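You operate a simulated robot arm through the tools that you are given. There is no shell and no other tool. Be economical: measure what you need, move in short steps, check, and stop when the job is done.

Carry out the task below with a simulated robot arm. There is one attempt and no reset: what you move stays moved.

JOB
Mix blue and yellow dye in the dye trough, one press each, and dye the paper in the yellow clamp.
Fine: use the dye box's dial and green button, blue first, the dial ends on yellow; stir out the streaks, park the paddle, stand the clamp on the teal rack; the other clamps and controls stay. Set down upright: what you pick out.

It is judged by the outcome, as a careful person would: the job done as asked, and still so three seconds after it is handed in. It fails if anything else is knocked over, pushed out of place, dropped, spilled or broken.

ROBOT AND FRAMES
A 6-joint arm with a two-finger parallel gripper, fixed in place. Base frame: the origin is at the foot of the arm, x ahead of it, y to its left, z up; the work surface is at about z = 800. Readings come in mm, degrees, newtons and seconds.
With the tool pointing down near the work surface it reaches from about 240 to 640 mm from the base axis. Its first joint turns from -66.0 to 66.0 degrees. Payload 2.7 kg.
Tool frame: the origin (TCP) lies between the finger pads and is the grasp point; the fingertips stand 23 mm ahead of it; z points along the fingers, y is the line along which they close. Largest opening 94 mm; finger width 38, thickness 10; the body of the gripper, 54 by 96 mm, starts 39 mm behind the TCP.
Orientation is that of the tool frame in the base frame, as a unit quaternion [w, x, y, z]. With the fingers straight down and closing along the base's y, the tool's x points along the base's -x, its y along +y and its z along -z.

CONTROLS
- The arm moves only by the tool arm_command. Its argument "steps" is a list of rows, each a list of 3 entries, a list of its own where there are three numbers: the shift along the tool's x, y, z in mm, then the turn, a rotation vector about the tool's x, y, z in degrees, then the closure, from 0 (fully open) to 1 (shut). In form: [[[tx, ty, tz], [wx, wy, wz], fingers], ...]. A call has 1 to 12 rows; each row is the pose to reach, as a shift and turn from the pose commanded when the call began, along the tool's axes at that moment. A row lasts 0.2 s, in which the tool goes at most 50 mm and 8.6 degrees; a call with a longer step from one row to the next is refused whole, and so is a gripper value outside its range. A pose out of reach is approached as far as the arm can. The call stops where the force on the tool passes 60 N (or 10 N more than at its start, if that is more) or the arm is blocked; 0.2 s more then pass. The fingers move at their own pace (about 45 mm/s each) and stop on an object; they squeeze with about 41 N. The grip force told is the motor's: it shows also when the fingers shut on nothing. Time passes only in rows, and 0.2 s behind the last, so rows that repeat a pose let the fingers close. It gives the time, the measured TCP pose, the force on the tool (base axes), the opening and the grip force at its end, in the units of the frame above (readings bear some noise), with the torque about the TCP (base axes, N m) and any sound that the robot's microphone picked up.
- Cameras (640 x 400 px; columns grow to the right, rows downward): "scene" is fixed at [72.2, -431.3, 1405.6]; the picture's right is [0.81, -0.59, 0.00], its down [-0.32, -0.44, -0.84] and it looks along [0.49, 0.68, -0.54] (base axes); focal length 354 px, centre (320, 200). "wrist" rides on the gripper at [86, 16, -75] in the tool frame; the picture's right is [-0.18, 0.98, 0.00], its down [-0.58, -0.11, -0.81] and it looks along [-0.79, -0.15, 0.59] (tool axes); focal length 243 px, centre (320, 200). There is no depth. A picture from a camera that has moved, and an enlarged one, comes with that camera's place and axes in the base frame and with its lens.
- grab_frame(camera): a new picture of that camera. The clock stands still meanwhile.
- enlarge(camera, box): a new picture of the part [left, top, right, bottom] of that camera's present view, enlarged. The clock stands still meanwhile.
- hand_in(): hands the job in; it is judged then, once.

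Work in short steps. Places have to be worked out from the pictures, the camera data and where the tool is seen: move nearer, look again, correct. Check each grasp and each placing, and mend what went wrong. You have 120 turns and 84 pictures in all, those below and enlarged ones among them. Open the gripper and draw the arm clear of the work before you hand the job in, unless the task says otherwise; then end with one line.

The tools are called after "Request:" by a JSON object that holds its "api" and its "payload". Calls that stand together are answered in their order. arm_command: Moves the arm, as the interface text tells. Its arguments: {"type":"object","properties":{"steps":{"type":"array","items":{"type":"array"}}},"required":["steps"]} The other tools are called the same way: grab_frame (camera) takes a picture; enlarge (camera, box) takes an enlarged picture of a part of a camera's view; hand_in () hands the job in.

At the start:

```text
clock: 0.0
position: [417.0, -70.8, 1186.2]
ee_rot: [0.001, 0.0, 1.0, 0.0]
force: [0.0, 0.3, 0.0]
wrist_torque: [0.02, -0.02, 0.01]
width: 93.9
grasp_force: 0.1
```

scene: 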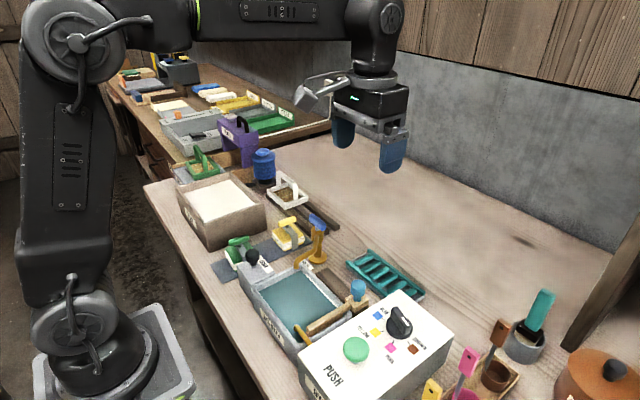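
wrist: 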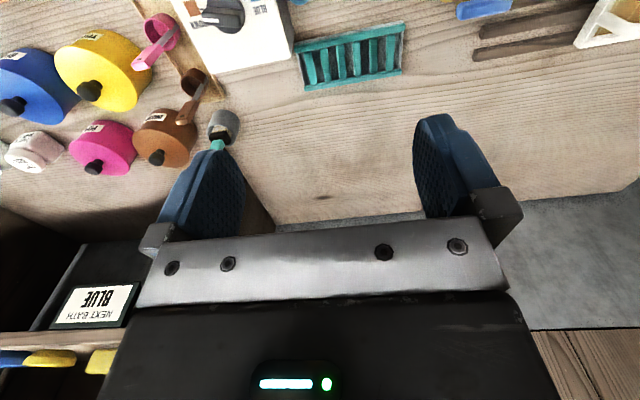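

I'll look closely at the dye box, trough, clamps and rack first.

Request:
{"api": "enlarge", "payload": {"camera": "scene", "box": [280, 240, 480, 400]}}

Request:
{"api": "enlarge", "payload": {"camera": "scene", "box": [170, 120, 370, 280]}}

Request:
{"api": "enlarge", "payload": {"camera": "scene", "box": [210, 200, 430, 360]}}

```text
2.50 times, centred on (380, 320) of scene
camera zoom: at [72.2, -431.3, 1405.6], right [0.81, -0.59, 0.0], down [-0.32, -0.44, -0.84], along [0.49, 0.68, -0.54], focal length 884 px, centre (170, -100)
```

zoom: 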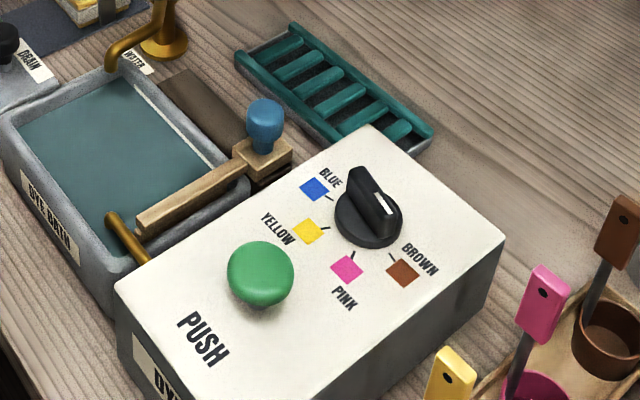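

```text
2.50 times, centred on (270, 200) of scene
camera zoom: at [72.2, -431.3, 1405.6], right [0.81, -0.59, 0.0], down [-0.32, -0.44, -0.84], along [0.49, 0.68, -0.54], focal length 884 px, centre (445, 200)
```

zoom: 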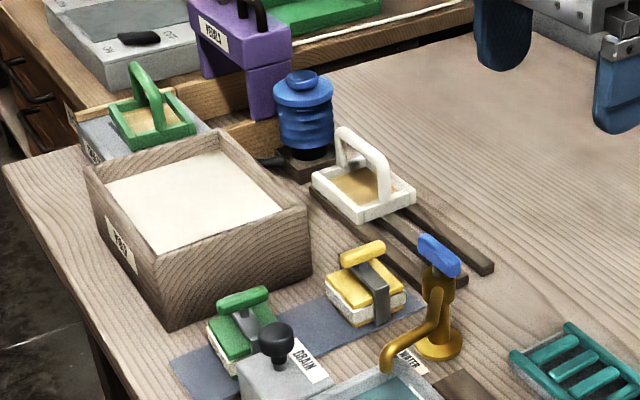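

```text
2.50 times, centred on (320, 280) of scene
camera zoom: at [72.2, -431.3, 1405.6], right [0.81, -0.59, 0.0], down [-0.32, -0.44, -0.84], along [0.49, 0.68, -0.54], focal length 884 px, centre (320, 0)
```

zoom: 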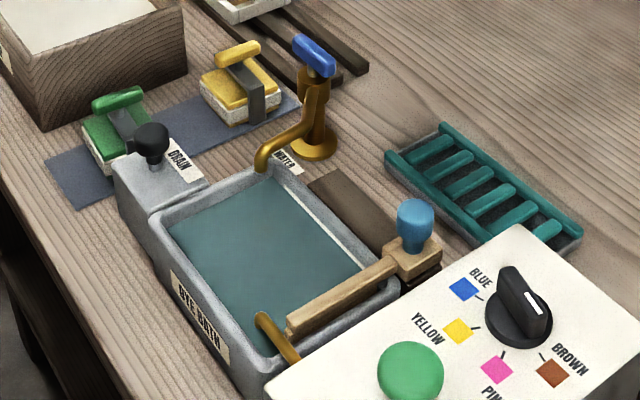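

The trough is nearly under the arm; I tilt the tool so the wrist camera looks straight down for mapping.

Request:
{"api": "arm_command", "payload": {"steps": [[[0, 0, 0], [0, 8, 0], 0], [[0, 0, 0], [0, 16, 0], 0], [[0, 0, 0], [0, 24, 0], 0], [[0, 0, 0], [0, 32, 0], 0], [[0, 0, 0], [0, 40, 0], 0], [[0, 0, 0], [0, 48, 0], 0], [[0, 0, 0], [0, 48, 0], 0]]}}

Request:
{"api": "grab_frame", "payload": {"camera": "wrist"}}

```text
clock: 1.6
position: [361.0, -74.0, 1103.0]
ee_rot: [-0.406, -0.001, 0.914, 0.0]
force: [0.2, -0.5, 0.0]
wrist_torque: [0.01, 0.0, -0.03]
width: 94.0
grasp_force: 0.1
out of reach, approached as far as the arm can: row 4, 5, 6, 7
```

```text
78 pictures are left
camera wrist: at [358.2, -57.4, 1216.5], right [0.12, 0.98, -0.14], down [0.99, -0.11, 0.11], along [0.09, -0.15, -0.98], focal length 243 px, centre (320, 200)
```

wrist: 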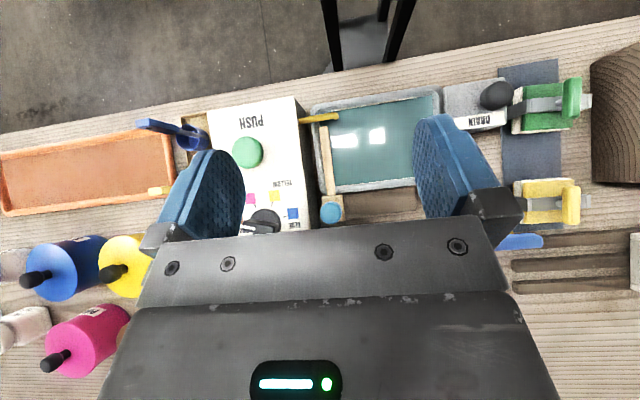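

The overview gives the layout. I'll back off and reduce tilt to see the dial and the paddle handle.

Request:
{"api": "arm_command", "payload": {"steps": [[[10, 0, 10], [0, -8, 0], 0], [[25, 0, 28], [0, -16, 0], 0], [[40, 0, 45], [0, -16, 0], 0], [[40, 0, 45], [0, -16, 0], 0]]}}

Request:
{"api": "grab_frame", "payload": {"camera": "wrist"}}

```text
clock: 2.6
position: [301.0, -74.1, 1102.4]
ee_rot: [-0.275, -0.002, 0.962, -0.001]
force: [1.1, 0.2, 0.1]
wrist_torque: [0.0, 0.0, -0.01]
width: 94.3
grasp_force: 0.1
```

```text
77 pictures are left
camera wrist: at [266.5, -56.7, 1210.7], right [0.16, 0.98, -0.1], down [0.92, -0.11, 0.38], along [0.36, -0.15, -0.92], focal length 243 px, centre (320, 200)
```

wrist: 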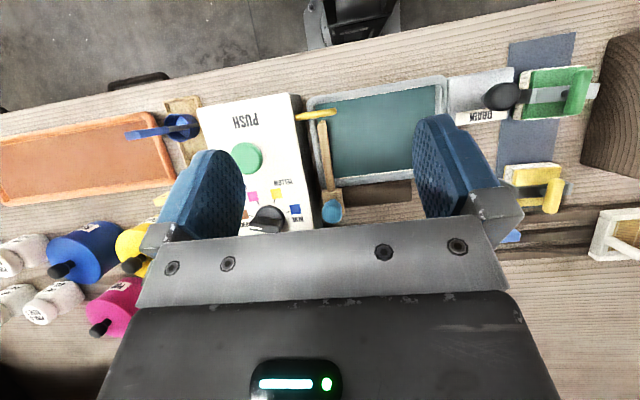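

Zooming on the dial/paddle area.

Request:
{"api": "enlarge", "payload": {"camera": "wrist", "box": [190, 80, 350, 240]}}

Request:
{"api": "enlarge", "payload": {"camera": "wrist", "box": [290, 60, 450, 220]}}

Request:
{"api": "enlarge", "payload": {"camera": "scene", "box": [370, 290, 430, 350]}}

```text
2.50 times, centred on (270, 160) of wrist
camera zoom: at [266.5, -56.7, 1210.7], right [0.16, 0.98, -0.1], down [0.92, -0.11, 0.38], along [0.36, -0.15, -0.92], focal length 606 px, centre (445, 300)
```

zoom: 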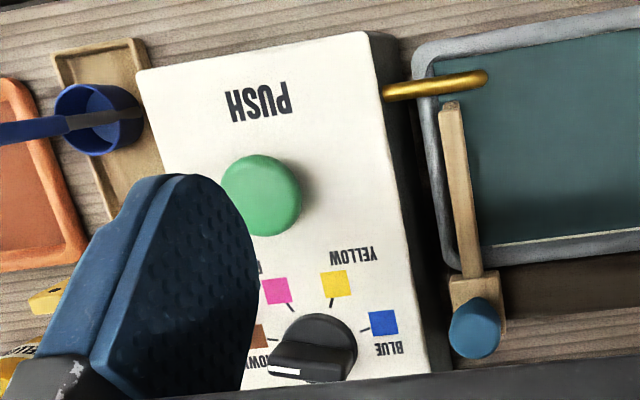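

```text
2.50 times, centred on (370, 140) of wrist
camera zoom: at [266.5, -56.7, 1210.7], right [0.16, 0.98, -0.1], down [0.92, -0.11, 0.38], along [0.36, -0.15, -0.92], focal length 606 px, centre (195, 350)
```

zoom: 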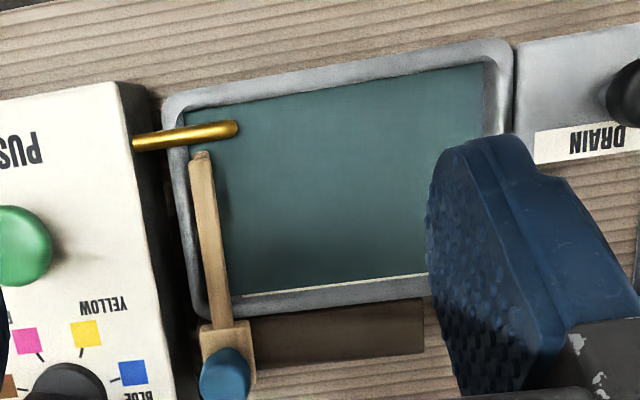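

```text
6.67 times, centred on (400, 320) of scene
camera zoom: at [72.2, -431.3, 1405.6], right [0.81, -0.59, 0.0], down [-0.32, -0.44, -0.84], along [0.49, 0.68, -0.54], focal length 2358 px, centre (-213, -600)
```

zoom: 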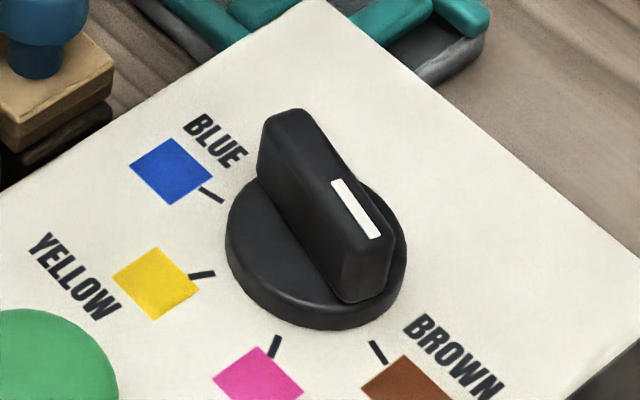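

Dial is at about (413,-193), ridge top ≈909, currently at brown; button ≈(313,-189,914); paddle knob ≈(405,-92,900) on a rail along y. I bring the tool upright above the dial.

Request:
{"api": "arm_command", "payload": {"steps": [[[-30, -24, 5.5], [0, -8, 0], 0.2], [[-60, -48, 11], [0, -16, 0], 0.3], [[-90, -72, 16.5], [0, -24, 0], 0.3], [[-120, -96, 22], [0, -31.9, 0], 0.3], [[-149, -119, 27.5], [0, -31.9, 0], 0.3], [[-149, -119, 27.5], [0, -31.9, 0], 0.3]]}}

```text
clock: 4.0
position: [413.9, -192.6, 999.7]
ee_rot: [0.0, 0.0, 1.0, 0.0]
force: [-0.1, 0.6, -0.1]
wrist_torque: [0.02, -0.01, 0.01]
width: 65.7
grasp_force: 0.1
```

Upright over the dial. Now yaw so the fingers straddle the ridge, then check by camera.

Request:
{"api": "arm_command", "payload": {"steps": [[[0, 0, 0], [0, 0, -8.4], 0.5], [[0, 0, 0], [0, 0, -16.8], 0.5], [[0, 0, 0], [0, 0, -25.2], 0.5], [[0, 0, 0], [0, 0, -33.6], 0.5], [[0, 0, 0], [0, 0, -42], 0.5], [[0, 0, 0], [0, 0, -50.4], 0.5], [[0, 0, 0], [0, 0, -58.8], 0.5], [[0, 0, 0], [0, 0, -67], 0.5], [[0, 0, 0], [0, 0, -74], 0.5], [[0, 0, 20], [0, 0, -74], 0.5], [[0, 0, 40], [0, 0, -74], 0.5]]}}

Request:
{"api": "grab_frame", "payload": {"camera": "wrist"}}

Request:
{"api": "enlarge", "payload": {"camera": "scene", "box": [340, 240, 460, 360]}}

```text
clock: 6.4
position: [414.4, -191.2, 959.1]
ee_rot: [-0.001, -0.602, 0.798, 0.001]
force: [0.7, 0.4, -0.1]
wrist_torque: [0.0, -0.02, 0.03]
width: 47.1
grasp_force: 0.1
```

```text
73 pictures are left
camera wrist: at [374.5, -269.7, 1033.7], right [-0.89, 0.45, 0.0], down [0.26, 0.53, 0.81], along [0.36, 0.72, -0.59], focal length 243 px, centre (320, 200)
```

wrist: 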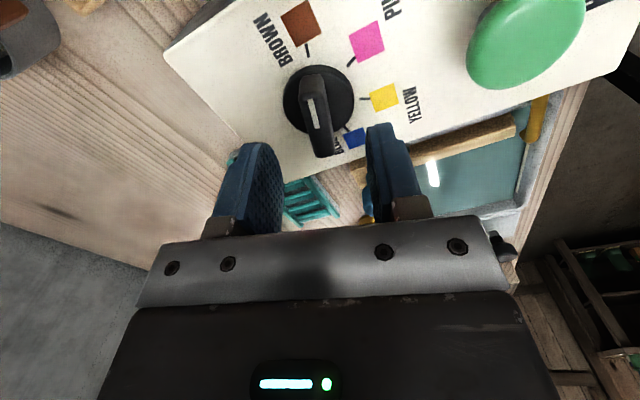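

```text
3.33 times, centred on (400, 300) of scene
camera zoom: at [72.2, -431.3, 1405.6], right [0.81, -0.59, 0.0], down [-0.32, -0.44, -0.84], along [0.49, 0.68, -0.54], focal length 1179 px, centre (53, -133)
```

zoom: 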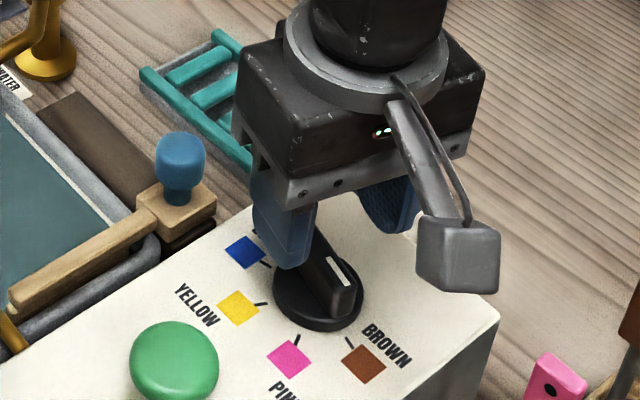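

Dial confirmed at (414,-193); ridge angle ≈249°. Correct yaw by 5°, descend, and grip.

Request:
{"api": "arm_command", "payload": {"steps": [[[0, 0, 12], [0, 0, 5], 0.5], [[0, 0, 25], [0, 0, 5], 0.5], [[0, 0, 37], [0, 0, 5], 0.5], [[0, 0, 37], [0, 0, 5], 0.7], [[0, 0, 37], [0, 0, 5], 0.9], [[0, 0, 37], [0, 0, 5], 1], [[0, 0, 37], [0, 0, 5], 1]]}}

Request:
{"api": "enlarge", "payload": {"camera": "scene", "box": [340, 240, 460, 360]}}

```text
clock: 8.0
position: [414.3, -191.3, 923.3]
ee_rot: [0.0, -0.567, 0.824, -0.001]
force: [8.5, -5.3, -3.8]
wrist_torque: [-0.07, 0.07, 0.02]
width: 14.1
grasp_force: 44.8
```

```text
3.33 times, centred on (400, 300) of scene
camera zoom: at [72.5, -431.4, 1405.6], right [0.81, -0.59, 0.0], down [-0.32, -0.44, -0.84], along [0.49, 0.68, -0.54], focal length 1179 px, centre (53, -133)
```

zoom: 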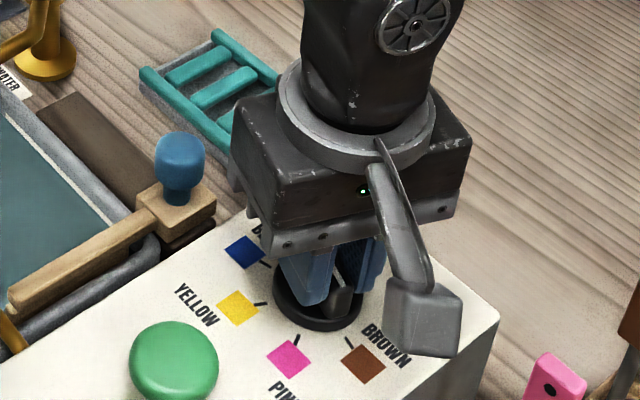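

Ridge gripped (14 mm). Turn toward blue (tool z +), first 80°, watching forces.

Request:
{"api": "arm_command", "payload": {"steps": [[[0, 0, 0], [0, 0, 7], 1], [[0, 0, 0], [0, 0, 14], 1], [[0, 0, 0], [0, 0, 21], 1], [[0, 0, 0], [0, 0, 28], 1], [[0, 0, 0], [0, 0, 35], 1], [[0, 0, 0], [0, 0, 42], 1], [[0, 0, 0], [0, 0, 49], 1], [[0, 0, 0], [0, 0, 56], 1], [[0, 0, 0], [0, 0, 63], 1], [[0, 0, 0], [0, 0, 70], 1]]}}

Request:
{"api": "enlarge", "payload": {"camera": "scene", "box": [340, 240, 460, 360]}}

```text
clock: 10.2
position: [413.1, -190.4, 923.4]
ee_rot: [-0.002, 0.01, 1.0, 0.001]
force: [-16.1, 19.1, 15.5]
wrist_torque: [-0.15, -0.88, 0.1]
width: 13.8
grasp_force: 45.3
```

```text
3.33 times, centred on (400, 300) of scene
camera zoom: at [71.6, -430.7, 1405.9], right [0.81, -0.59, 0.0], down [-0.32, -0.44, -0.84], along [0.49, 0.68, -0.54], focal length 1179 px, centre (53, -133)
```

zoom: 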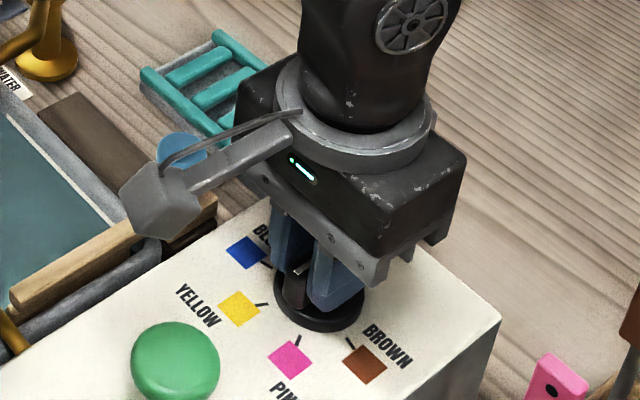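

Turning well; slight lateral load, so I shift 1 mm toward it and continue 70° to blue.

Request:
{"api": "arm_command", "payload": {"steps": [[[1, 1, 0], [0, 0, 7], 1], [[1, 1, 0], [0, 0, 14], 1], [[1, 1, 0], [0, 0, 21], 1], [[1, 1, 0], [0, 0, 28], 1], [[1, 1, 0], [0, 0, 35], 1], [[1, 1, 0], [0, 0, 42], 1], [[1, 1, 0], [0, 0, 49], 1], [[1, 1, 0], [0, 0, 56], 1], [[1, 1, 0], [0, 0, 63], 1], [[1, 1, 0], [0, 0, 70], 1]]}}

Request:
{"api": "enlarge", "payload": {"camera": "scene", "box": [340, 240, 460, 360]}}

```text
clock: 12.4
position: [413.7, -187.0, 922.0]
ee_rot: [0.001, 0.581, 0.814, 0.002]
force: [12.9, 33.0, 8.6]
wrist_torque: [0.05, 0.26, 0.04]
width: 13.9
grasp_force: 45.4
```

```text
3.33 times, centred on (400, 300) of scene
camera zoom: at [72.4, -430.4, 1405.9], right [0.81, -0.59, 0.0], down [-0.32, -0.44, -0.84], along [0.49, 0.68, -0.54], focal length 1179 px, centre (53, -133)
```

zoom: 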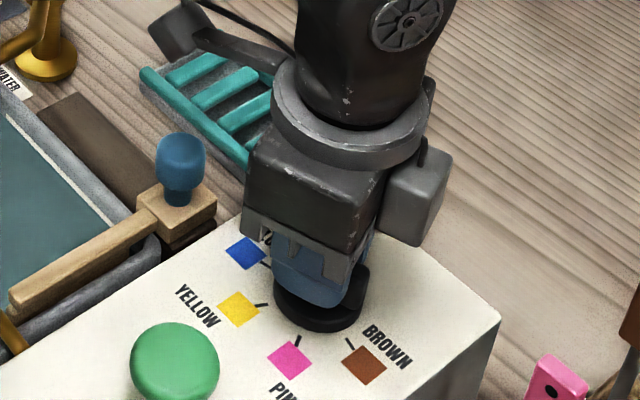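

Rotated 140°. I'll release, rise and look at where the dial points.

Request:
{"api": "arm_command", "payload": {"steps": [[[0, 0, 0], [0, 0, 0], 0.6], [[0, 0, 0], [0, 0, 0], 0.5], [[0, 0, -15], [0, 0, 0], 0.5], [[0, 0, -40], [0, 0, 0], 0.5], [[0, 0, -80], [0, 0, 0], 0.5]]}}

Request:
{"api": "enlarge", "payload": {"camera": "scene", "box": [340, 240, 460, 360]}}

Request:
{"api": "grab_frame", "payload": {"camera": "wrist"}}

```text
clock: 13.6
position: [413.1, -191.4, 1003.7]
ee_rot: [0.0, 0.581, 0.814, 0.0]
force: [0.1, -1.0, 0.1]
wrist_torque: [0.02, 0.02, -0.02]
width: 47.2
grasp_force: 0.1
```

```text
3.33 times, centred on (400, 300) of scene
camera zoom: at [72.2, -431.3, 1405.6], right [0.81, -0.59, 0.0], down [-0.32, -0.44, -0.84], along [0.49, 0.68, -0.54], focal length 1179 px, centre (53, -133)
```

zoom: 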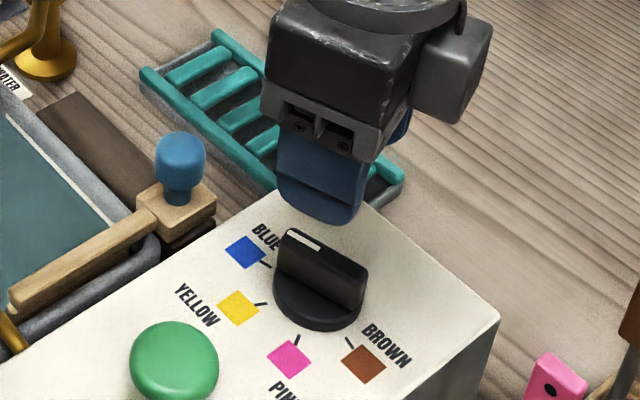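

```text
67 pictures are left
camera wrist: at [401.0, -103.7, 1077.3], right [0.99, 0.15, 0.0], down [0.09, -0.59, 0.81], along [0.12, -0.8, -0.59], focal length 243 px, centre (320, 200)
```

wrist: 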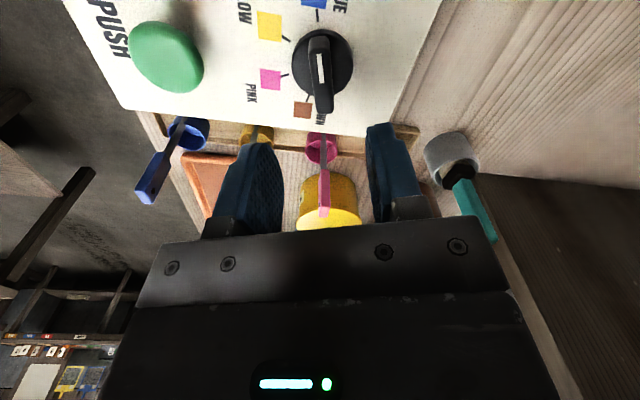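

Dial points at blue (≈104°). Close the fingers and move above the green button.

Request:
{"api": "arm_command", "payload": {"steps": [[[12, -32, 0], [0, 0, 0], 0.9], [[23, -63, 0], [0, 0, 0], 1], [[34.5, -94, 0], [0, 0, 0], 1], [[34.5, -94, 20], [0, 0, 0], 1], [[34.5, -94, 40], [0, 0, 0], 1], [[34.5, -94, 54], [0, 0, 0], 1]]}}

Request:
{"api": "enlarge", "payload": {"camera": "scene", "box": [290, 250, 410, 370]}}

Request:
{"api": "enlarge", "payload": {"camera": "wrist", "box": [220, 0, 420, 150]}}

```text
clock: 15.0
position: [312.7, -189.2, 947.4]
ee_rot: [0.0, 0.581, 0.814, 0.0]
force: [0.7, -0.1, 0.5]
wrist_torque: [0.0, -0.01, -0.03]
width: 0.0
grasp_force: 40.8
```

```text
3.33 times, centred on (350, 310) of scene
camera zoom: at [72.2, -431.3, 1405.6], right [0.81, -0.59, 0.0], down [-0.32, -0.44, -0.84], along [0.49, 0.68, -0.54], focal length 1179 px, centre (220, -167)
```

zoom: 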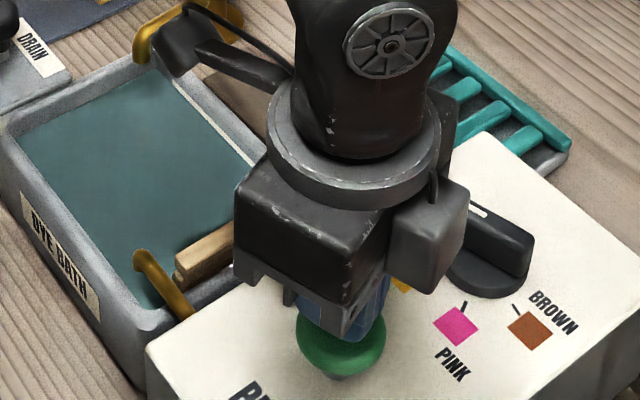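

```text
2.67 times, centred on (320, 75) of wrist
camera zoom: at [299.8, -101.6, 1022.6], right [0.99, 0.15, 0.0], down [0.09, -0.59, 0.81], along [0.12, -0.8, -0.59], focal length 647 px, centre (320, 533)
```

zoom: 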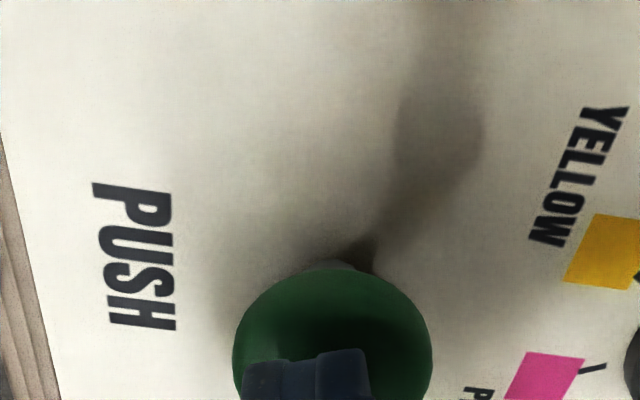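

Fingertips sit over the button. Press gently in small steps.

Request:
{"api": "arm_command", "payload": {"steps": [[[0, 0, 6], [0, 0, 0], 1], [[0, 0, 10], [0, 0, 0], 1], [[0, 0, 13], [0, 0, 0], 1], [[0, 0, 15], [0, 0, 0], 1], [[0, 0, 17], [0, 0, 0], 1]]}}

```text
clock: 16.2
position: [312.3, -188.5, 931.1]
ee_rot: [0.0, 0.58, 0.815, 0.001]
force: [-0.1, -2.3, 5.1]
wrist_torque: [-0.06, 0.0, 0.0]
width: 0.0
grasp_force: 40.8
heard: click
```

A click, with 5 N contact. Retract and check the dye.

Request:
{"api": "arm_command", "payload": {"steps": [[[0, 0, 0], [0, 0, 0], 1], [[0, 0, -40], [0, 0, 0], 1], [[0, 0, -70], [0, 0, 0], 1], [[0, 0, -70], [0, 0, 0], 1]]}}

Request:
{"api": "enlarge", "payload": {"camera": "scene", "box": [210, 240, 410, 370]}}

```text
clock: 17.2
position: [313.6, -188.6, 1001.1]
ee_rot: [0.0, 0.58, 0.815, 0.0]
force: [0.2, 0.3, 0.1]
wrist_torque: [-0.02, 0.01, 0.0]
width: 0.3
grasp_force: 41.0
```

```text
3.08 times, centred on (310, 305) of scene
camera zoom: at [72.2, -431.3, 1405.6], right [0.81, -0.59, 0.0], down [-0.32, -0.44, -0.84], along [0.49, 0.68, -0.54], focal length 1088 px, centre (351, -123)
```

zoom: 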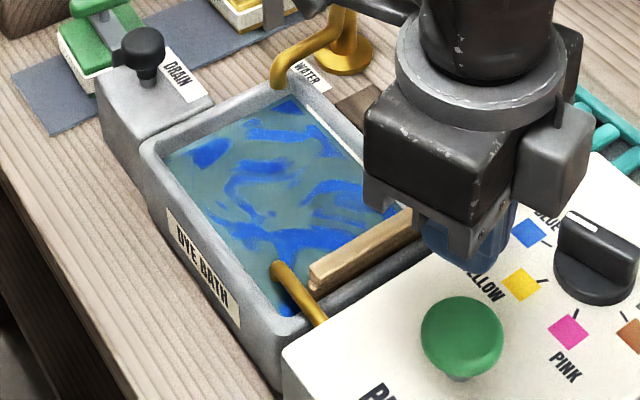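

Blue streaks are in. Now back to the dial, grip it at blue, and turn it to yellow.

Request:
{"api": "arm_command", "payload": {"steps": [[[-12, 32, 0], [0, 0, 2], 0.5], [[-24, 64, 0], [0, 0, 5], 0.5], [[-35.3, 95.2, 0], [0, 0, 5], 0.5], [[-35.3, 95.2, 25], [0, 0, 5], 0.5], [[-35.3, 95.2, 50], [0, 0, 5], 0.5], [[-35.3, 95.2, 68], [0, 0, 5], 0.5], [[-35.3, 95.2, 79], [0, 0, 5], 0.5], [[-35.3, 95.2, 79], [0, 0, 5], 0.8], [[-35.3, 95.2, 79], [0, 0, 5], 1], [[-35.3, 95.2, 79], [0, 0, 5], 1]]}}

```text
clock: 19.4
position: [415.0, -189.7, 922.9]
ee_rot: [0.001, 0.613, 0.79, 0.001]
force: [19.1, 3.4, -8.4]
wrist_torque: [0.5, 0.11, 1.42]
width: 13.7
grasp_force: 42.9
```

Gripped. Turn +50° to yellow, then release and rise.

Request:
{"api": "arm_command", "payload": {"steps": [[[0, 0, 0], [0, 0, -7], 1], [[0, 0, 0], [0, 0, -14], 1], [[0, 0, 0], [0, 0, -21], 1], [[0, 0, 0], [0, 0, -28], 1], [[0, 0, 0], [0, 0, -35], 1], [[0, 0, 0], [0, 0, -42], 1], [[0, 0, 0], [0, 0, -50], 1], [[0, 0, 0], [0, 0, -50], 0.6], [[0, 0, 0], [0, 0, -50], 0.5], [[0, 0, -20], [0, 0, -50], 0.5], [[0, 0, -50], [0, 0, -50], 0.5], [[0, 0, -79], [0, 0, -50], 0.5]]}}

Request:
{"api": "enlarge", "payload": {"camera": "scene", "box": [340, 240, 460, 360]}}

Request:
{"api": "grab_frame", "payload": {"camera": "wrist"}}

```text
clock: 22.0
position: [412.7, -190.3, 1001.1]
ee_rot: [0.0, 0.225, 0.974, 0.0]
force: [-0.1, 0.6, 0.0]
wrist_torque: [0.01, -0.01, -0.01]
width: 47.0
grasp_force: 0.1
```

```text
3.33 times, centred on (400, 300) of scene
camera zoom: at [72.2, -431.3, 1405.6], right [0.81, -0.59, 0.0], down [-0.32, -0.44, -0.84], along [0.49, 0.68, -0.54], focal length 1179 px, centre (53, -133)
```

zoom: 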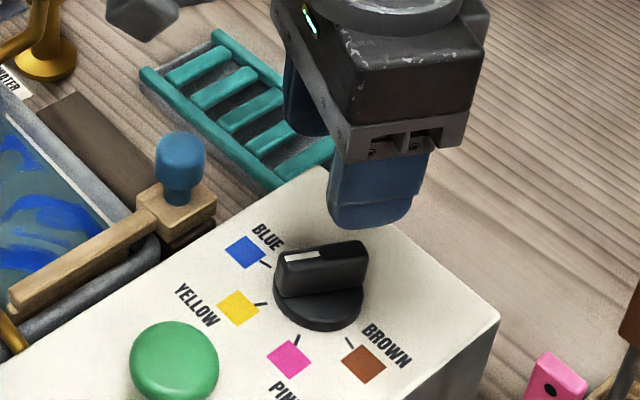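

```text
62 pictures are left
camera wrist: at [343.6, -138.3, 1075.7], right [0.6, 0.8, 0.0], down [0.48, -0.35, 0.81], along [0.65, -0.48, -0.59], focal length 243 px, centre (320, 200)
```

wrist: 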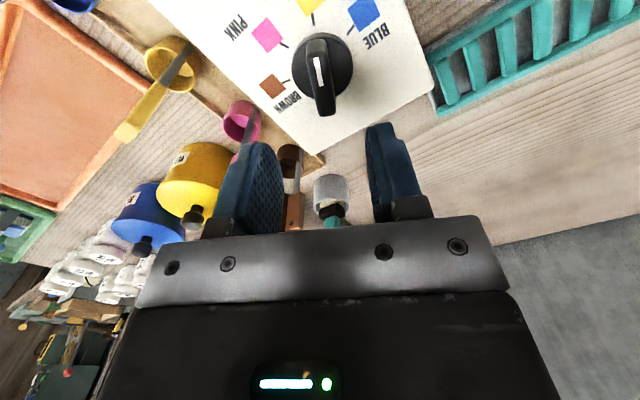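

Dial at yellow (≈150°). Move to the button and press once.

Request:
{"api": "arm_command", "payload": {"steps": [[[30, -14, 0], [0, 0, 0], 0.9], [[60, -28, 0], [0, 0, 0], 1], [[90.2, -42.5, 0], [0, 0, 0], 1], [[90.2, -42.5, 25], [0, 0, 0], 1], [[90.2, -42.5, 50], [0, 0, 0], 1], [[90.2, -42.5, 58], [0, 0, 0], 1], [[90.2, -42.5, 64], [0, 0, 0], 1], [[90.2, -42.5, 68], [0, 0, 0], 1], [[90.2, -42.5, 71], [0, 0, 0], 1]]}}

```text
clock: 24.0
position: [315.5, -189.8, 931.2]
ee_rot: [0.0, 0.225, 0.974, 0.0]
force: [0.6, -0.1, 5.3]
wrist_torque: [0.04, 0.03, 0.03]
width: 0.0
grasp_force: 41.3
heard: click
```

Click. Retract and check.

Request:
{"api": "arm_command", "payload": {"steps": [[[0, 0, -30], [0, 0, 0], 1], [[0, 0, -70], [0, 0, 0], 1], [[0, 0, -110], [0, 0, 0], 0.6], [[0, 0, -110], [0, 0, 0], 0.5]]}}

Request:
{"api": "enlarge", "payload": {"camera": "scene", "box": [210, 240, 410, 370]}}

```text
clock: 25.0
position: [314.1, -189.1, 1041.5]
ee_rot: [0.0, 0.225, 0.974, 0.0]
force: [1.0, -0.2, -1.2]
wrist_torque: [-0.02, 0.01, 0.0]
width: 47.1
grasp_force: 0.2
```

```text
3.08 times, centred on (310, 305) of scene
camera zoom: at [72.2, -431.3, 1405.6], right [0.81, -0.59, 0.0], down [-0.32, -0.44, -0.84], along [0.49, 0.68, -0.54], focal length 1088 px, centre (351, -123)
```

zoom: 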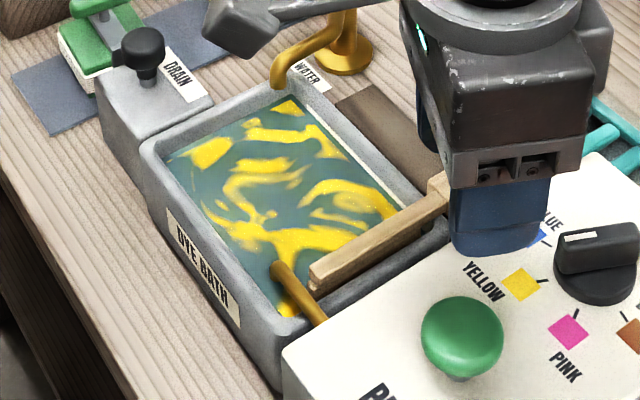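

Yellow in. Now move over the paddle knob with the fingers turned to close along x.

Request:
{"api": "arm_command", "payload": {"steps": [[[-10, 32, 0], [0, 0, -8.3], 0.4], [[-20, 64, 0], [0, 0, -16.6], 0.3], [[-30, 96, 0], [0, 0, -25], 0.3], [[-39.3, 127, 0], [0, 0, -33.3], 0.3], [[-39.3, 127, 0], [0, 0, -41.6], 0.3], [[-39.3, 127, 0], [0, 0, -50], 0.3], [[-39.3, 127, 0], [0, 0, -58.3], 0.3], [[-39.3, 127, 0], [0, 0, -66.6], 0.3], [[-39.3, 127, 0], [0, 0, -75], 0.3], [[-39.3, 127, 0], [0, 0, -83.3], 0.3], [[-39.3, 127, 0], [0, 0, -91.6], 0.3], [[-39.3, 127, 0], [0, 0, -100], 0.3]]}}

Request:
{"api": "arm_command", "payload": {"steps": [[[0, 0, 20], [0, 0, -8], 0.3], [[0, 0, 45], [0, 0, -16], 0.3], [[0, 0, 65], [0, 0, -16], 0.3], [[0, 0, 65], [0, 0, -16], 0.3]]}}

Request:
{"api": "grab_frame", "payload": {"camera": "wrist"}}

Request:
{"api": "enlarge", "payload": {"camera": "scene", "box": [290, 230, 410, 330]}}

```text
clock: 27.6
position: [404.8, -91.9, 1041.7]
ee_rot: [0.001, -0.603, 0.798, 0.001]
force: [0.3, 0.4, 0.2]
wrist_torque: [-0.02, 0.04, 0.02]
width: 65.8
grasp_force: 0.0
```

```text
clock: 28.6
position: [405.2, -92.5, 975.4]
ee_rot: [0.0, 0.708, -0.706, 0.0]
force: [0.0, 0.6, -0.4]
wrist_torque: [0.06, -0.01, 0.01]
width: 65.6
grasp_force: 0.0
```

```text
60 pictures are left
camera wrist: at [389.6, -178.9, 1049.9], right [-0.98, 0.18, 0.0], down [0.11, 0.58, 0.81], along [0.15, 0.79, -0.59], focal length 243 px, centre (320, 200)
```

wrist: 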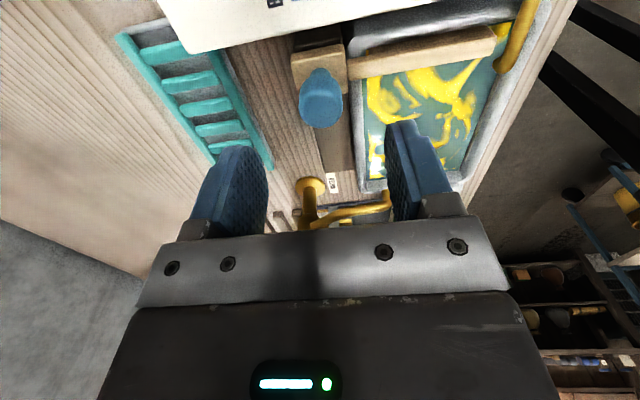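

```text
4.00 times, centred on (350, 280) of scene
camera zoom: at [72.2, -431.3, 1405.6], right [0.81, -0.59, 0.0], down [-0.32, -0.44, -0.84], along [0.49, 0.68, -0.54], focal length 1415 px, centre (200, -120)
```

zoom: 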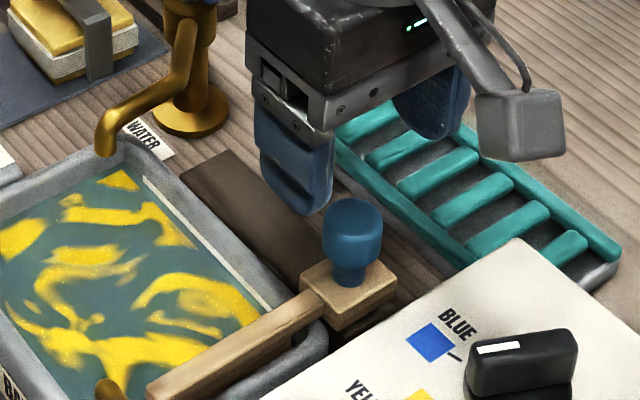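

Knob at ≈(406,-90,900). Descend and grip.

Request:
{"api": "arm_command", "payload": {"steps": [[[0, 0, 25], [0, 0, 0], 0.3], [[-2, 0, 45], [0, 0, 0], 0.3], [[-2, 0, 61], [0, 0, 0], 0.3], [[-2, 0, 61], [0, 0, 0], 0.6], [[-2, 0, 61], [0, 0, 0], 0.9], [[-2, 0, 61], [0, 0, 0], 1], [[-2, 0, 61], [0, 0, 0], 1]]}}

Request:
{"api": "enlarge", "payload": {"camera": "scene", "box": [290, 230, 410, 330]}}

```text
clock: 30.2
position: [405.7, -89.3, 914.3]
ee_rot: [0.0, 0.707, -0.707, 0.0]
force: [0.3, -0.5, -2.9]
wrist_torque: [-0.03, -0.05, 0.01]
width: 27.3
grasp_force: 45.0
```

```text
4.00 times, centred on (350, 280) of scene
camera zoom: at [72.2, -431.3, 1405.6], right [0.81, -0.59, 0.0], down [-0.32, -0.44, -0.84], along [0.49, 0.68, -0.54], focal length 1415 px, centre (200, -120)
```

zoom: 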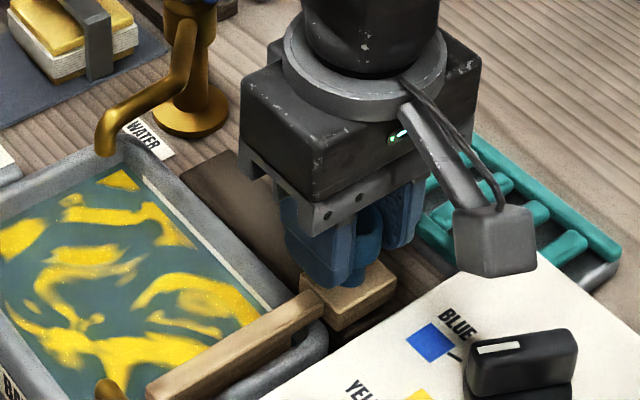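

Knob gripped (27 mm). Slide 40 mm in +y slowly along the rail as a test.

Request:
{"api": "arm_command", "payload": {"steps": [[[-6, 0, 0], [0, 0, 0], 1], [[-14, 0, 0], [0, 0, 0], 1], [[-22, 0, 0], [0, 0, 0], 1], [[-30, 0, 0], [0, 0, 0], 1], [[-40, 0, 0], [0, 0, 0], 1]]}}

Request:
{"api": "enlarge", "payload": {"camera": "scene", "box": [230, 220, 390, 340]}}

```text
clock: 31.4
position: [404.5, -49.5, 915.3]
ee_rot: [0.0, 0.707, -0.707, -0.002]
force: [4.4, -0.3, -16.5]
wrist_torque: [0.05, 0.0, 0.03]
width: 27.5
grasp_force: 44.3
```

```text
3.33 times, centred on (310, 280) of scene
camera zoom: at [72.5, -431.4, 1405.6], right [0.81, -0.59, 0.0], down [-0.32, -0.44, -0.84], along [0.49, 0.68, -0.54], focal length 1179 px, centre (353, -67)
```

zoom: 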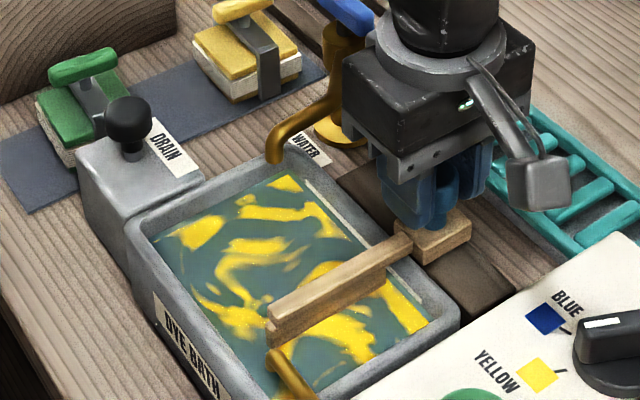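

It slides cleanly. Stir: sweep to the far end and back.

Request:
{"api": "arm_command", "payload": {"steps": [[[-12, 0, 0.5], [0, 0, 0], 1], [[-24, 0, 0.5], [0, 0, 0], 1], [[-36, 0, 0.5], [0, 0, 0], 1], [[-48, 0, 0.5], [0, 0, 0], 1], [[-56, 0, 0.5], [0, 0, 0], 1], [[-44, 0, 0.5], [0, 0, 0], 1], [[-30, 0, 0.5], [0, 0, 0], 1], [[-15, 0, 0.5], [0, 0, 0], 1], [[0, 0, 0.5], [0, 0, 0], 1], [[15, 0, 0.5], [0, 0, 0], 1], [[30, 0, 0.5], [0, 0, 0], 1]]}}

Request:
{"api": "enlarge", "payload": {"camera": "scene", "box": [230, 220, 390, 340]}}

```text
clock: 33.8
position: [405.2, -80.1, 914.2]
ee_rot: [-0.001, 0.707, -0.707, 0.0]
force: [-3.1, -0.2, -0.2]
wrist_torque: [0.38, -0.06, -0.17]
width: 27.5
grasp_force: 44.5
```

```text
3.33 times, centred on (310, 280) of scene
camera zoom: at [72.1, -431.3, 1405.6], right [0.81, -0.59, 0.0], down [-0.32, -0.44, -0.84], along [0.49, 0.68, -0.54], focal length 1179 px, centre (353, -67)
```

zoom: 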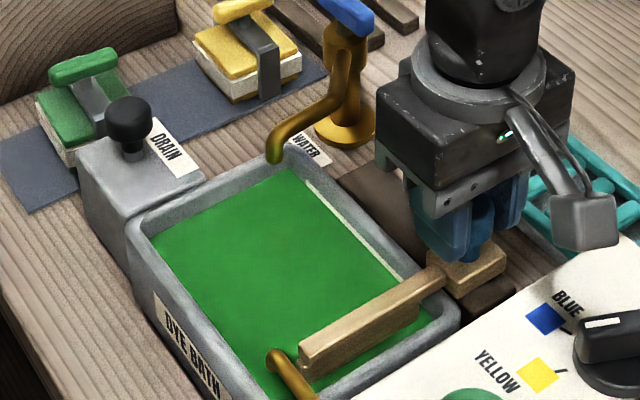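

Uniform green, no streaks. Return the paddle to its parked end and release.

Request:
{"api": "arm_command", "payload": {"steps": [[[5, 0, 0], [0, 0, 0], 1], [[10, 0, 0], [0, 0, 0], 1], [[11, 0, 0], [0, 0, 0], 1], [[11, 0, 0], [0, 0, 0], 1]]}}

```text
clock: 34.8
position: [405.0, -89.8, 915.4]
ee_rot: [-0.001, 0.707, -0.707, 0.0]
force: [-5.1, 20.4, 10.3]
wrist_torque: [0.03, 0.17, 0.18]
width: 27.3
grasp_force: 45.4
```

Against the end stop at y≈-90 (parked). Release and rise.

Request:
{"api": "arm_command", "payload": {"steps": [[[-1, 0, 0], [0, 0, 0], 0.8], [[-1, 0, 0], [0, 0, 0], 0.5], [[-1, 0, 0], [0, 0, 0], 0.35], [[-1, 0, -30], [0, 0, 0], 0.3], [[-1, 0, -70], [0, 0, 0], 0.2], [[-1, 0, -115], [0, 0, 0], 0.1], [[-1, 0, -160], [0, 0, 0], 0], [[-1, 0, -160], [0, 0, 0], 0]]}}

Request:
{"api": "grab_frame", "payload": {"camera": "wrist"}}

Request:
{"api": "enlarge", "payload": {"camera": "scene", "box": [210, 190, 330, 290]}}

Request:
{"api": "enlarge", "payload": {"camera": "scene", "box": [320, 230, 440, 330]}}

```text
clock: 36.6
position: [406.6, -91.7, 1075.3]
ee_rot: [0.0, 0.708, -0.707, 0.0]
force: [-0.7, -0.2, 1.0]
wrist_torque: [0.01, -0.03, -0.02]
width: 94.0
grasp_force: 0.1
```

```text
55 pictures are left
camera wrist: at [389.9, -177.4, 1149.9], right [-0.98, 0.18, 0.0], down [0.11, 0.58, 0.81], along [0.15, 0.79, -0.59], focal length 243 px, centre (320, 200)
```

wrist: 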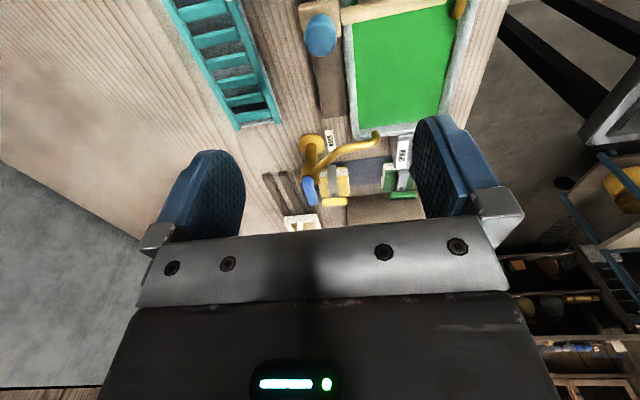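

```text
4.00 times, centred on (270, 240) of scene
camera zoom: at [72.2, -431.3, 1405.6], right [0.81, -0.59, 0.0], down [-0.32, -0.44, -0.84], along [0.49, 0.68, -0.54], focal length 1415 px, centre (520, 40)
```

zoom: 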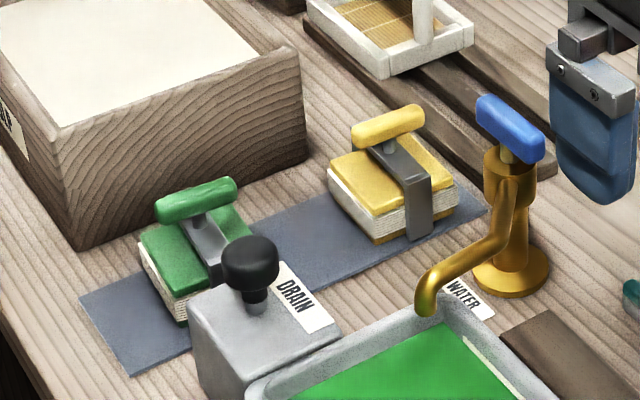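

```text
4.00 times, centred on (380, 280) of scene
camera zoom: at [72.2, -431.3, 1405.6], right [0.81, -0.59, 0.0], down [-0.32, -0.44, -0.84], along [0.49, 0.68, -0.54], focal length 1415 px, centre (80, -120)
```

zoom: 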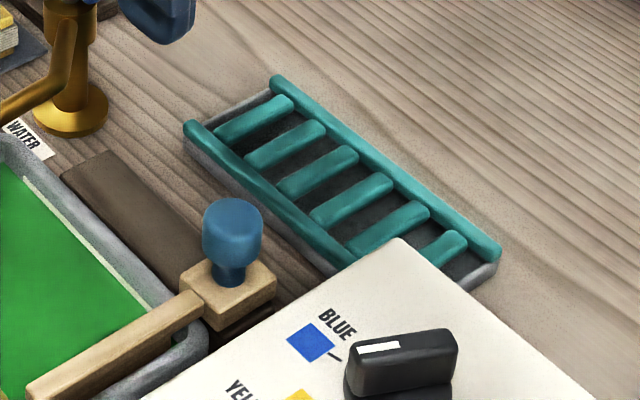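

Yellow clamp's handle bar is at ≈(436,218,864), lying along x; rack spans x 498–570, y −129…48. Move above the clamp with yaw 0.

Request:
{"api": "arm_command", "payload": {"steps": [[[-30, -3, 0], [0, 0, 8.2], 0], [[-60, -6, 0], [0, 0, 16.4], 0], [[-90, -9, 0], [0, 0, 24.6], 0], [[-120, -12, 0], [0, 0, 32.8], 0], [[-150, -15, 0], [0, 0, 41], 0], [[-180, -18, 0], [0, 0, 49.2], 0.2], [[-210, -20, 0], [0, 0, 57.4], 0.3], [[-240, -23, 0], [0, 0, 65.6], 0.4], [[-270, -26, 0], [0, 0, 73.8], 0.4], [[-290, -28, 0], [0, 0, 82], 0.4], [[-309.7, -29.4, 0], [0, 0, 90], 0.4], [[-309.7, -29.4, 0], [0, 0, 90], 0.4]]}}

Request:
{"api": "grab_frame", "payload": {"camera": "wrist"}}

```text
clock: 39.2
position: [435.1, 218.6, 1075.0]
ee_rot: [0.0, 0.0, 1.0, 0.0]
force: [0.3, 0.2, 0.4]
wrist_torque: [0.02, 0.01, -0.01]
width: 56.2
grasp_force: 0.0
```

```text
52 pictures are left
camera wrist: at [348.1, 235.3, 1149.6], right [0.18, 0.98, 0.0], down [0.58, -0.11, 0.81], along [0.79, -0.15, -0.59], focal length 243 px, centre (320, 200)
```

wrist: 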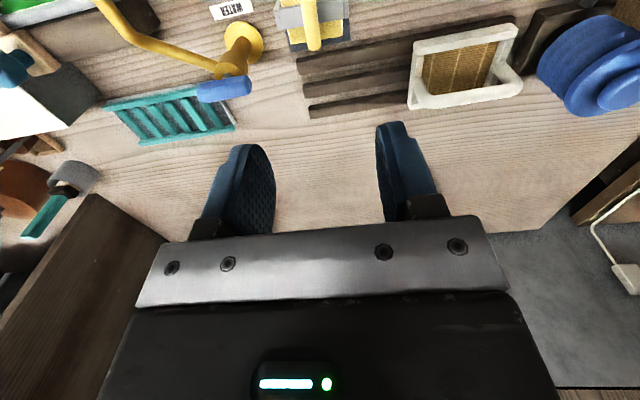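

Handle refined to ≈(434,210). Lower to z≈960 and re-check.

Request:
{"api": "arm_command", "payload": {"steps": [[[0, -7, 30], [0, 0, 0], 0.35], [[0, -7, 70], [0, 0, 0], 0.35], [[0, -7, 110], [0, 0, 0], 0.35], [[0, -7, 140], [0, 0, 0], 0.35], [[0, -7, 140], [0, 0, 0], 0.35]]}}

Request:
{"api": "enlarge", "payload": {"camera": "scene", "box": [220, 150, 360, 270]}}

Request:
{"api": "grab_frame", "payload": {"camera": "wrist"}}

```text
clock: 40.4
position: [434.5, 211.9, 933.5]
ee_rot: [0.0, 0.0, 1.0, 0.001]
force: [0.5, -0.4, -0.1]
wrist_torque: [-0.01, -0.01, 0.01]
width: 61.1
grasp_force: 0.1
```

```text
3.33 times, centred on (290, 210) of scene
camera zoom: at [72.2, -431.3, 1405.6], right [0.81, -0.59, 0.0], down [-0.32, -0.44, -0.84], along [0.49, 0.68, -0.54], focal length 1179 px, centre (420, 167)
```

zoom: 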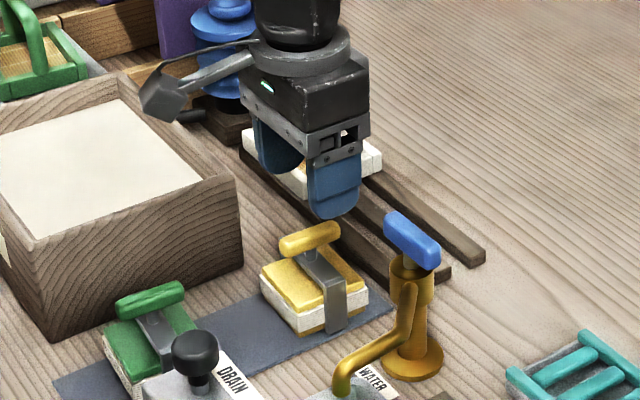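

```text
50 pictures are left
camera wrist: at [348.3, 228.2, 1009.1], right [0.18, 0.98, 0.0], down [0.58, -0.11, 0.81], along [0.79, -0.15, -0.59], focal length 243 px, centre (320, 200)
```

wrist: 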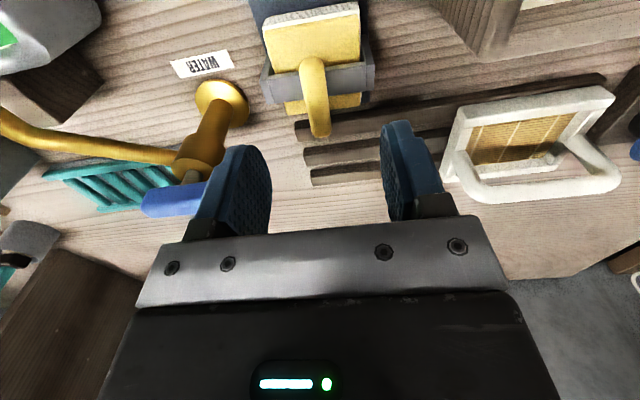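

Handle centre ≈(433,210), turned about −5°. Descend to z≈872 and grip.

Request:
{"api": "arm_command", "payload": {"steps": [[[0, -2, 20], [0, 0, 4], 0.4], [[0, -2, 40], [0, 0, 4], 0.4], [[0, -2, 54], [0, 0, 4], 0.4], [[0, -2, 61], [0, 0, 4], 0.4], [[0, -2, 61], [0, 0, 4], 0.7], [[0, -2, 61], [0, 0, 4], 0.9], [[0, -2, 61], [0, 0, 4], 1], [[0, -2, 61], [0, 0, 4], 1]]}}

Request:
{"api": "enlarge", "payload": {"camera": "scene", "box": [220, 150, 360, 270]}}

```text
clock: 42.2
position: [434.5, 211.2, 874.4]
ee_rot: [0.002, 0.034, 0.999, 0.001]
force: [1.3, 2.2, 5.6]
wrist_torque: [0.01, -0.09, 0.03]
width: 13.5
grasp_force: 41.0
```

```text
3.33 times, centred on (290, 210) of scene
camera zoom: at [72.1, -431.3, 1405.6], right [0.81, -0.59, 0.0], down [-0.32, -0.44, -0.84], along [0.49, 0.68, -0.54], focal length 1179 px, centre (420, 167)
```

zoom: 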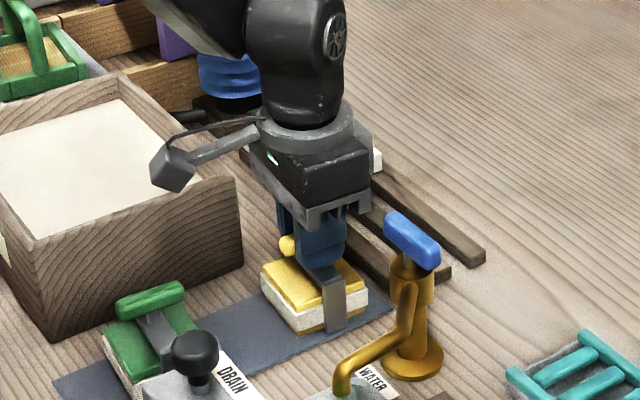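

Handle held (13.5 mm). Lift 30 mm and check.

Request:
{"api": "arm_command", "payload": {"steps": [[[0, 0, -5], [0, 0, 0], 1], [[0, 0, -15], [0, 0, 0], 1], [[0, 0, -30], [0, 0, 0], 1], [[0, 0, -30], [0, 0, 0], 1]]}}

Request:
{"api": "enlarge", "payload": {"camera": "scene", "box": [220, 150, 360, 270]}}

```text
clock: 43.2
position: [435.1, 211.3, 903.4]
ee_rot: [0.001, 0.035, 0.999, 0.0]
force: [-0.3, 0.7, -1.9]
wrist_torque: [0.02, 0.01, 0.0]
width: 13.3
grasp_force: 42.0
```

```text
3.33 times, centred on (290, 210) of scene
camera zoom: at [72.2, -431.3, 1405.6], right [0.81, -0.59, 0.0], down [-0.32, -0.44, -0.84], along [0.49, 0.68, -0.54], focal length 1179 px, centre (420, 167)
```

zoom: 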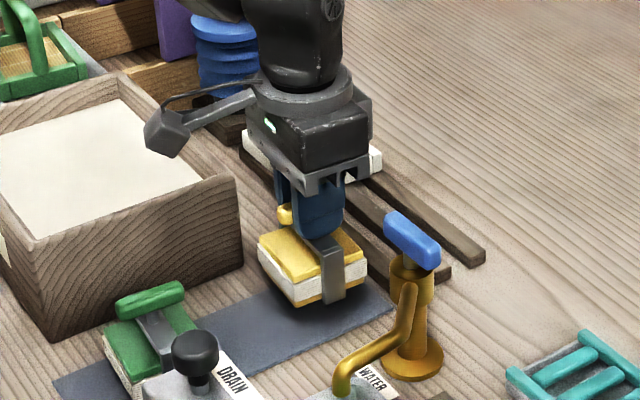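

Held level. Lift high, then carry over the trough centre ≈(318,−20).

Request:
{"api": "arm_command", "payload": {"steps": [[[0, 0, -35], [0, 0, 0], 1], [[0, 0, -70], [0, 0, 0], 1], [[0, 0, -107], [0, 0, 0], 1], [[14, -34, -107], [0, 0, 0], 1], [[29, -68, -107], [0, 0, 0], 1], [[43, -102, -107], [0, 0, 0], 1], [[57, -136, -107], [0, 0, 0], 1], [[72, -170, -107], [0, 0, 0], 1], [[86, -204, -107], [0, 0, 0], 1], [[100.6, -238.6, -107], [0, 0, 0], 1], [[100.6, -238.6, -107], [0, 0, 0], 1]]}}

Request:
{"api": "grab_frame", "payload": {"camera": "scene"}}

Request:
{"api": "grab_frame", "payload": {"camera": "wrist"}}

```text
clock: 45.6
position: [316.0, -20.3, 1012.1]
ee_rot: [-0.001, 0.033, 0.999, 0.001]
force: [-0.2, -0.8, -1.2]
wrist_torque: [0.01, 0.01, 0.02]
width: 13.2
grasp_force: 41.2
```

```text
47 pictures are left
```

scene: 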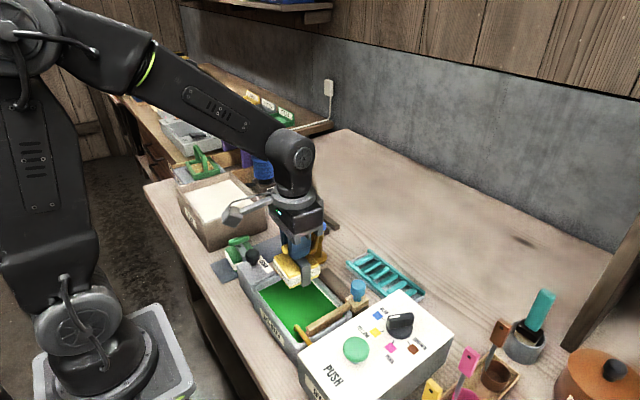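

```text
46 pictures are left
camera wrist: at [232.0, 1.7, 1086.2], right [0.25, 0.97, 0.0], down [0.57, -0.15, 0.81], along [0.78, -0.2, -0.59], focal length 243 px, centre (320, 200)
```

wrist: 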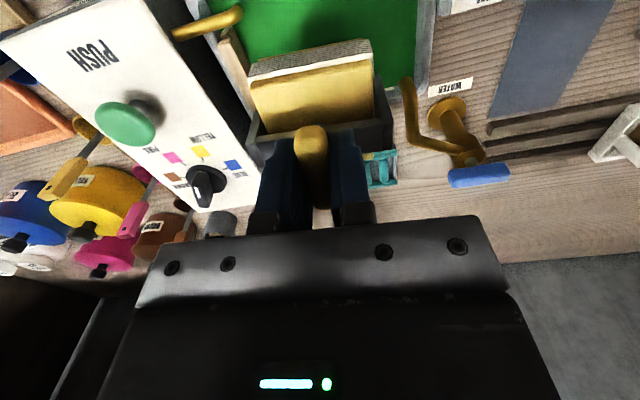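

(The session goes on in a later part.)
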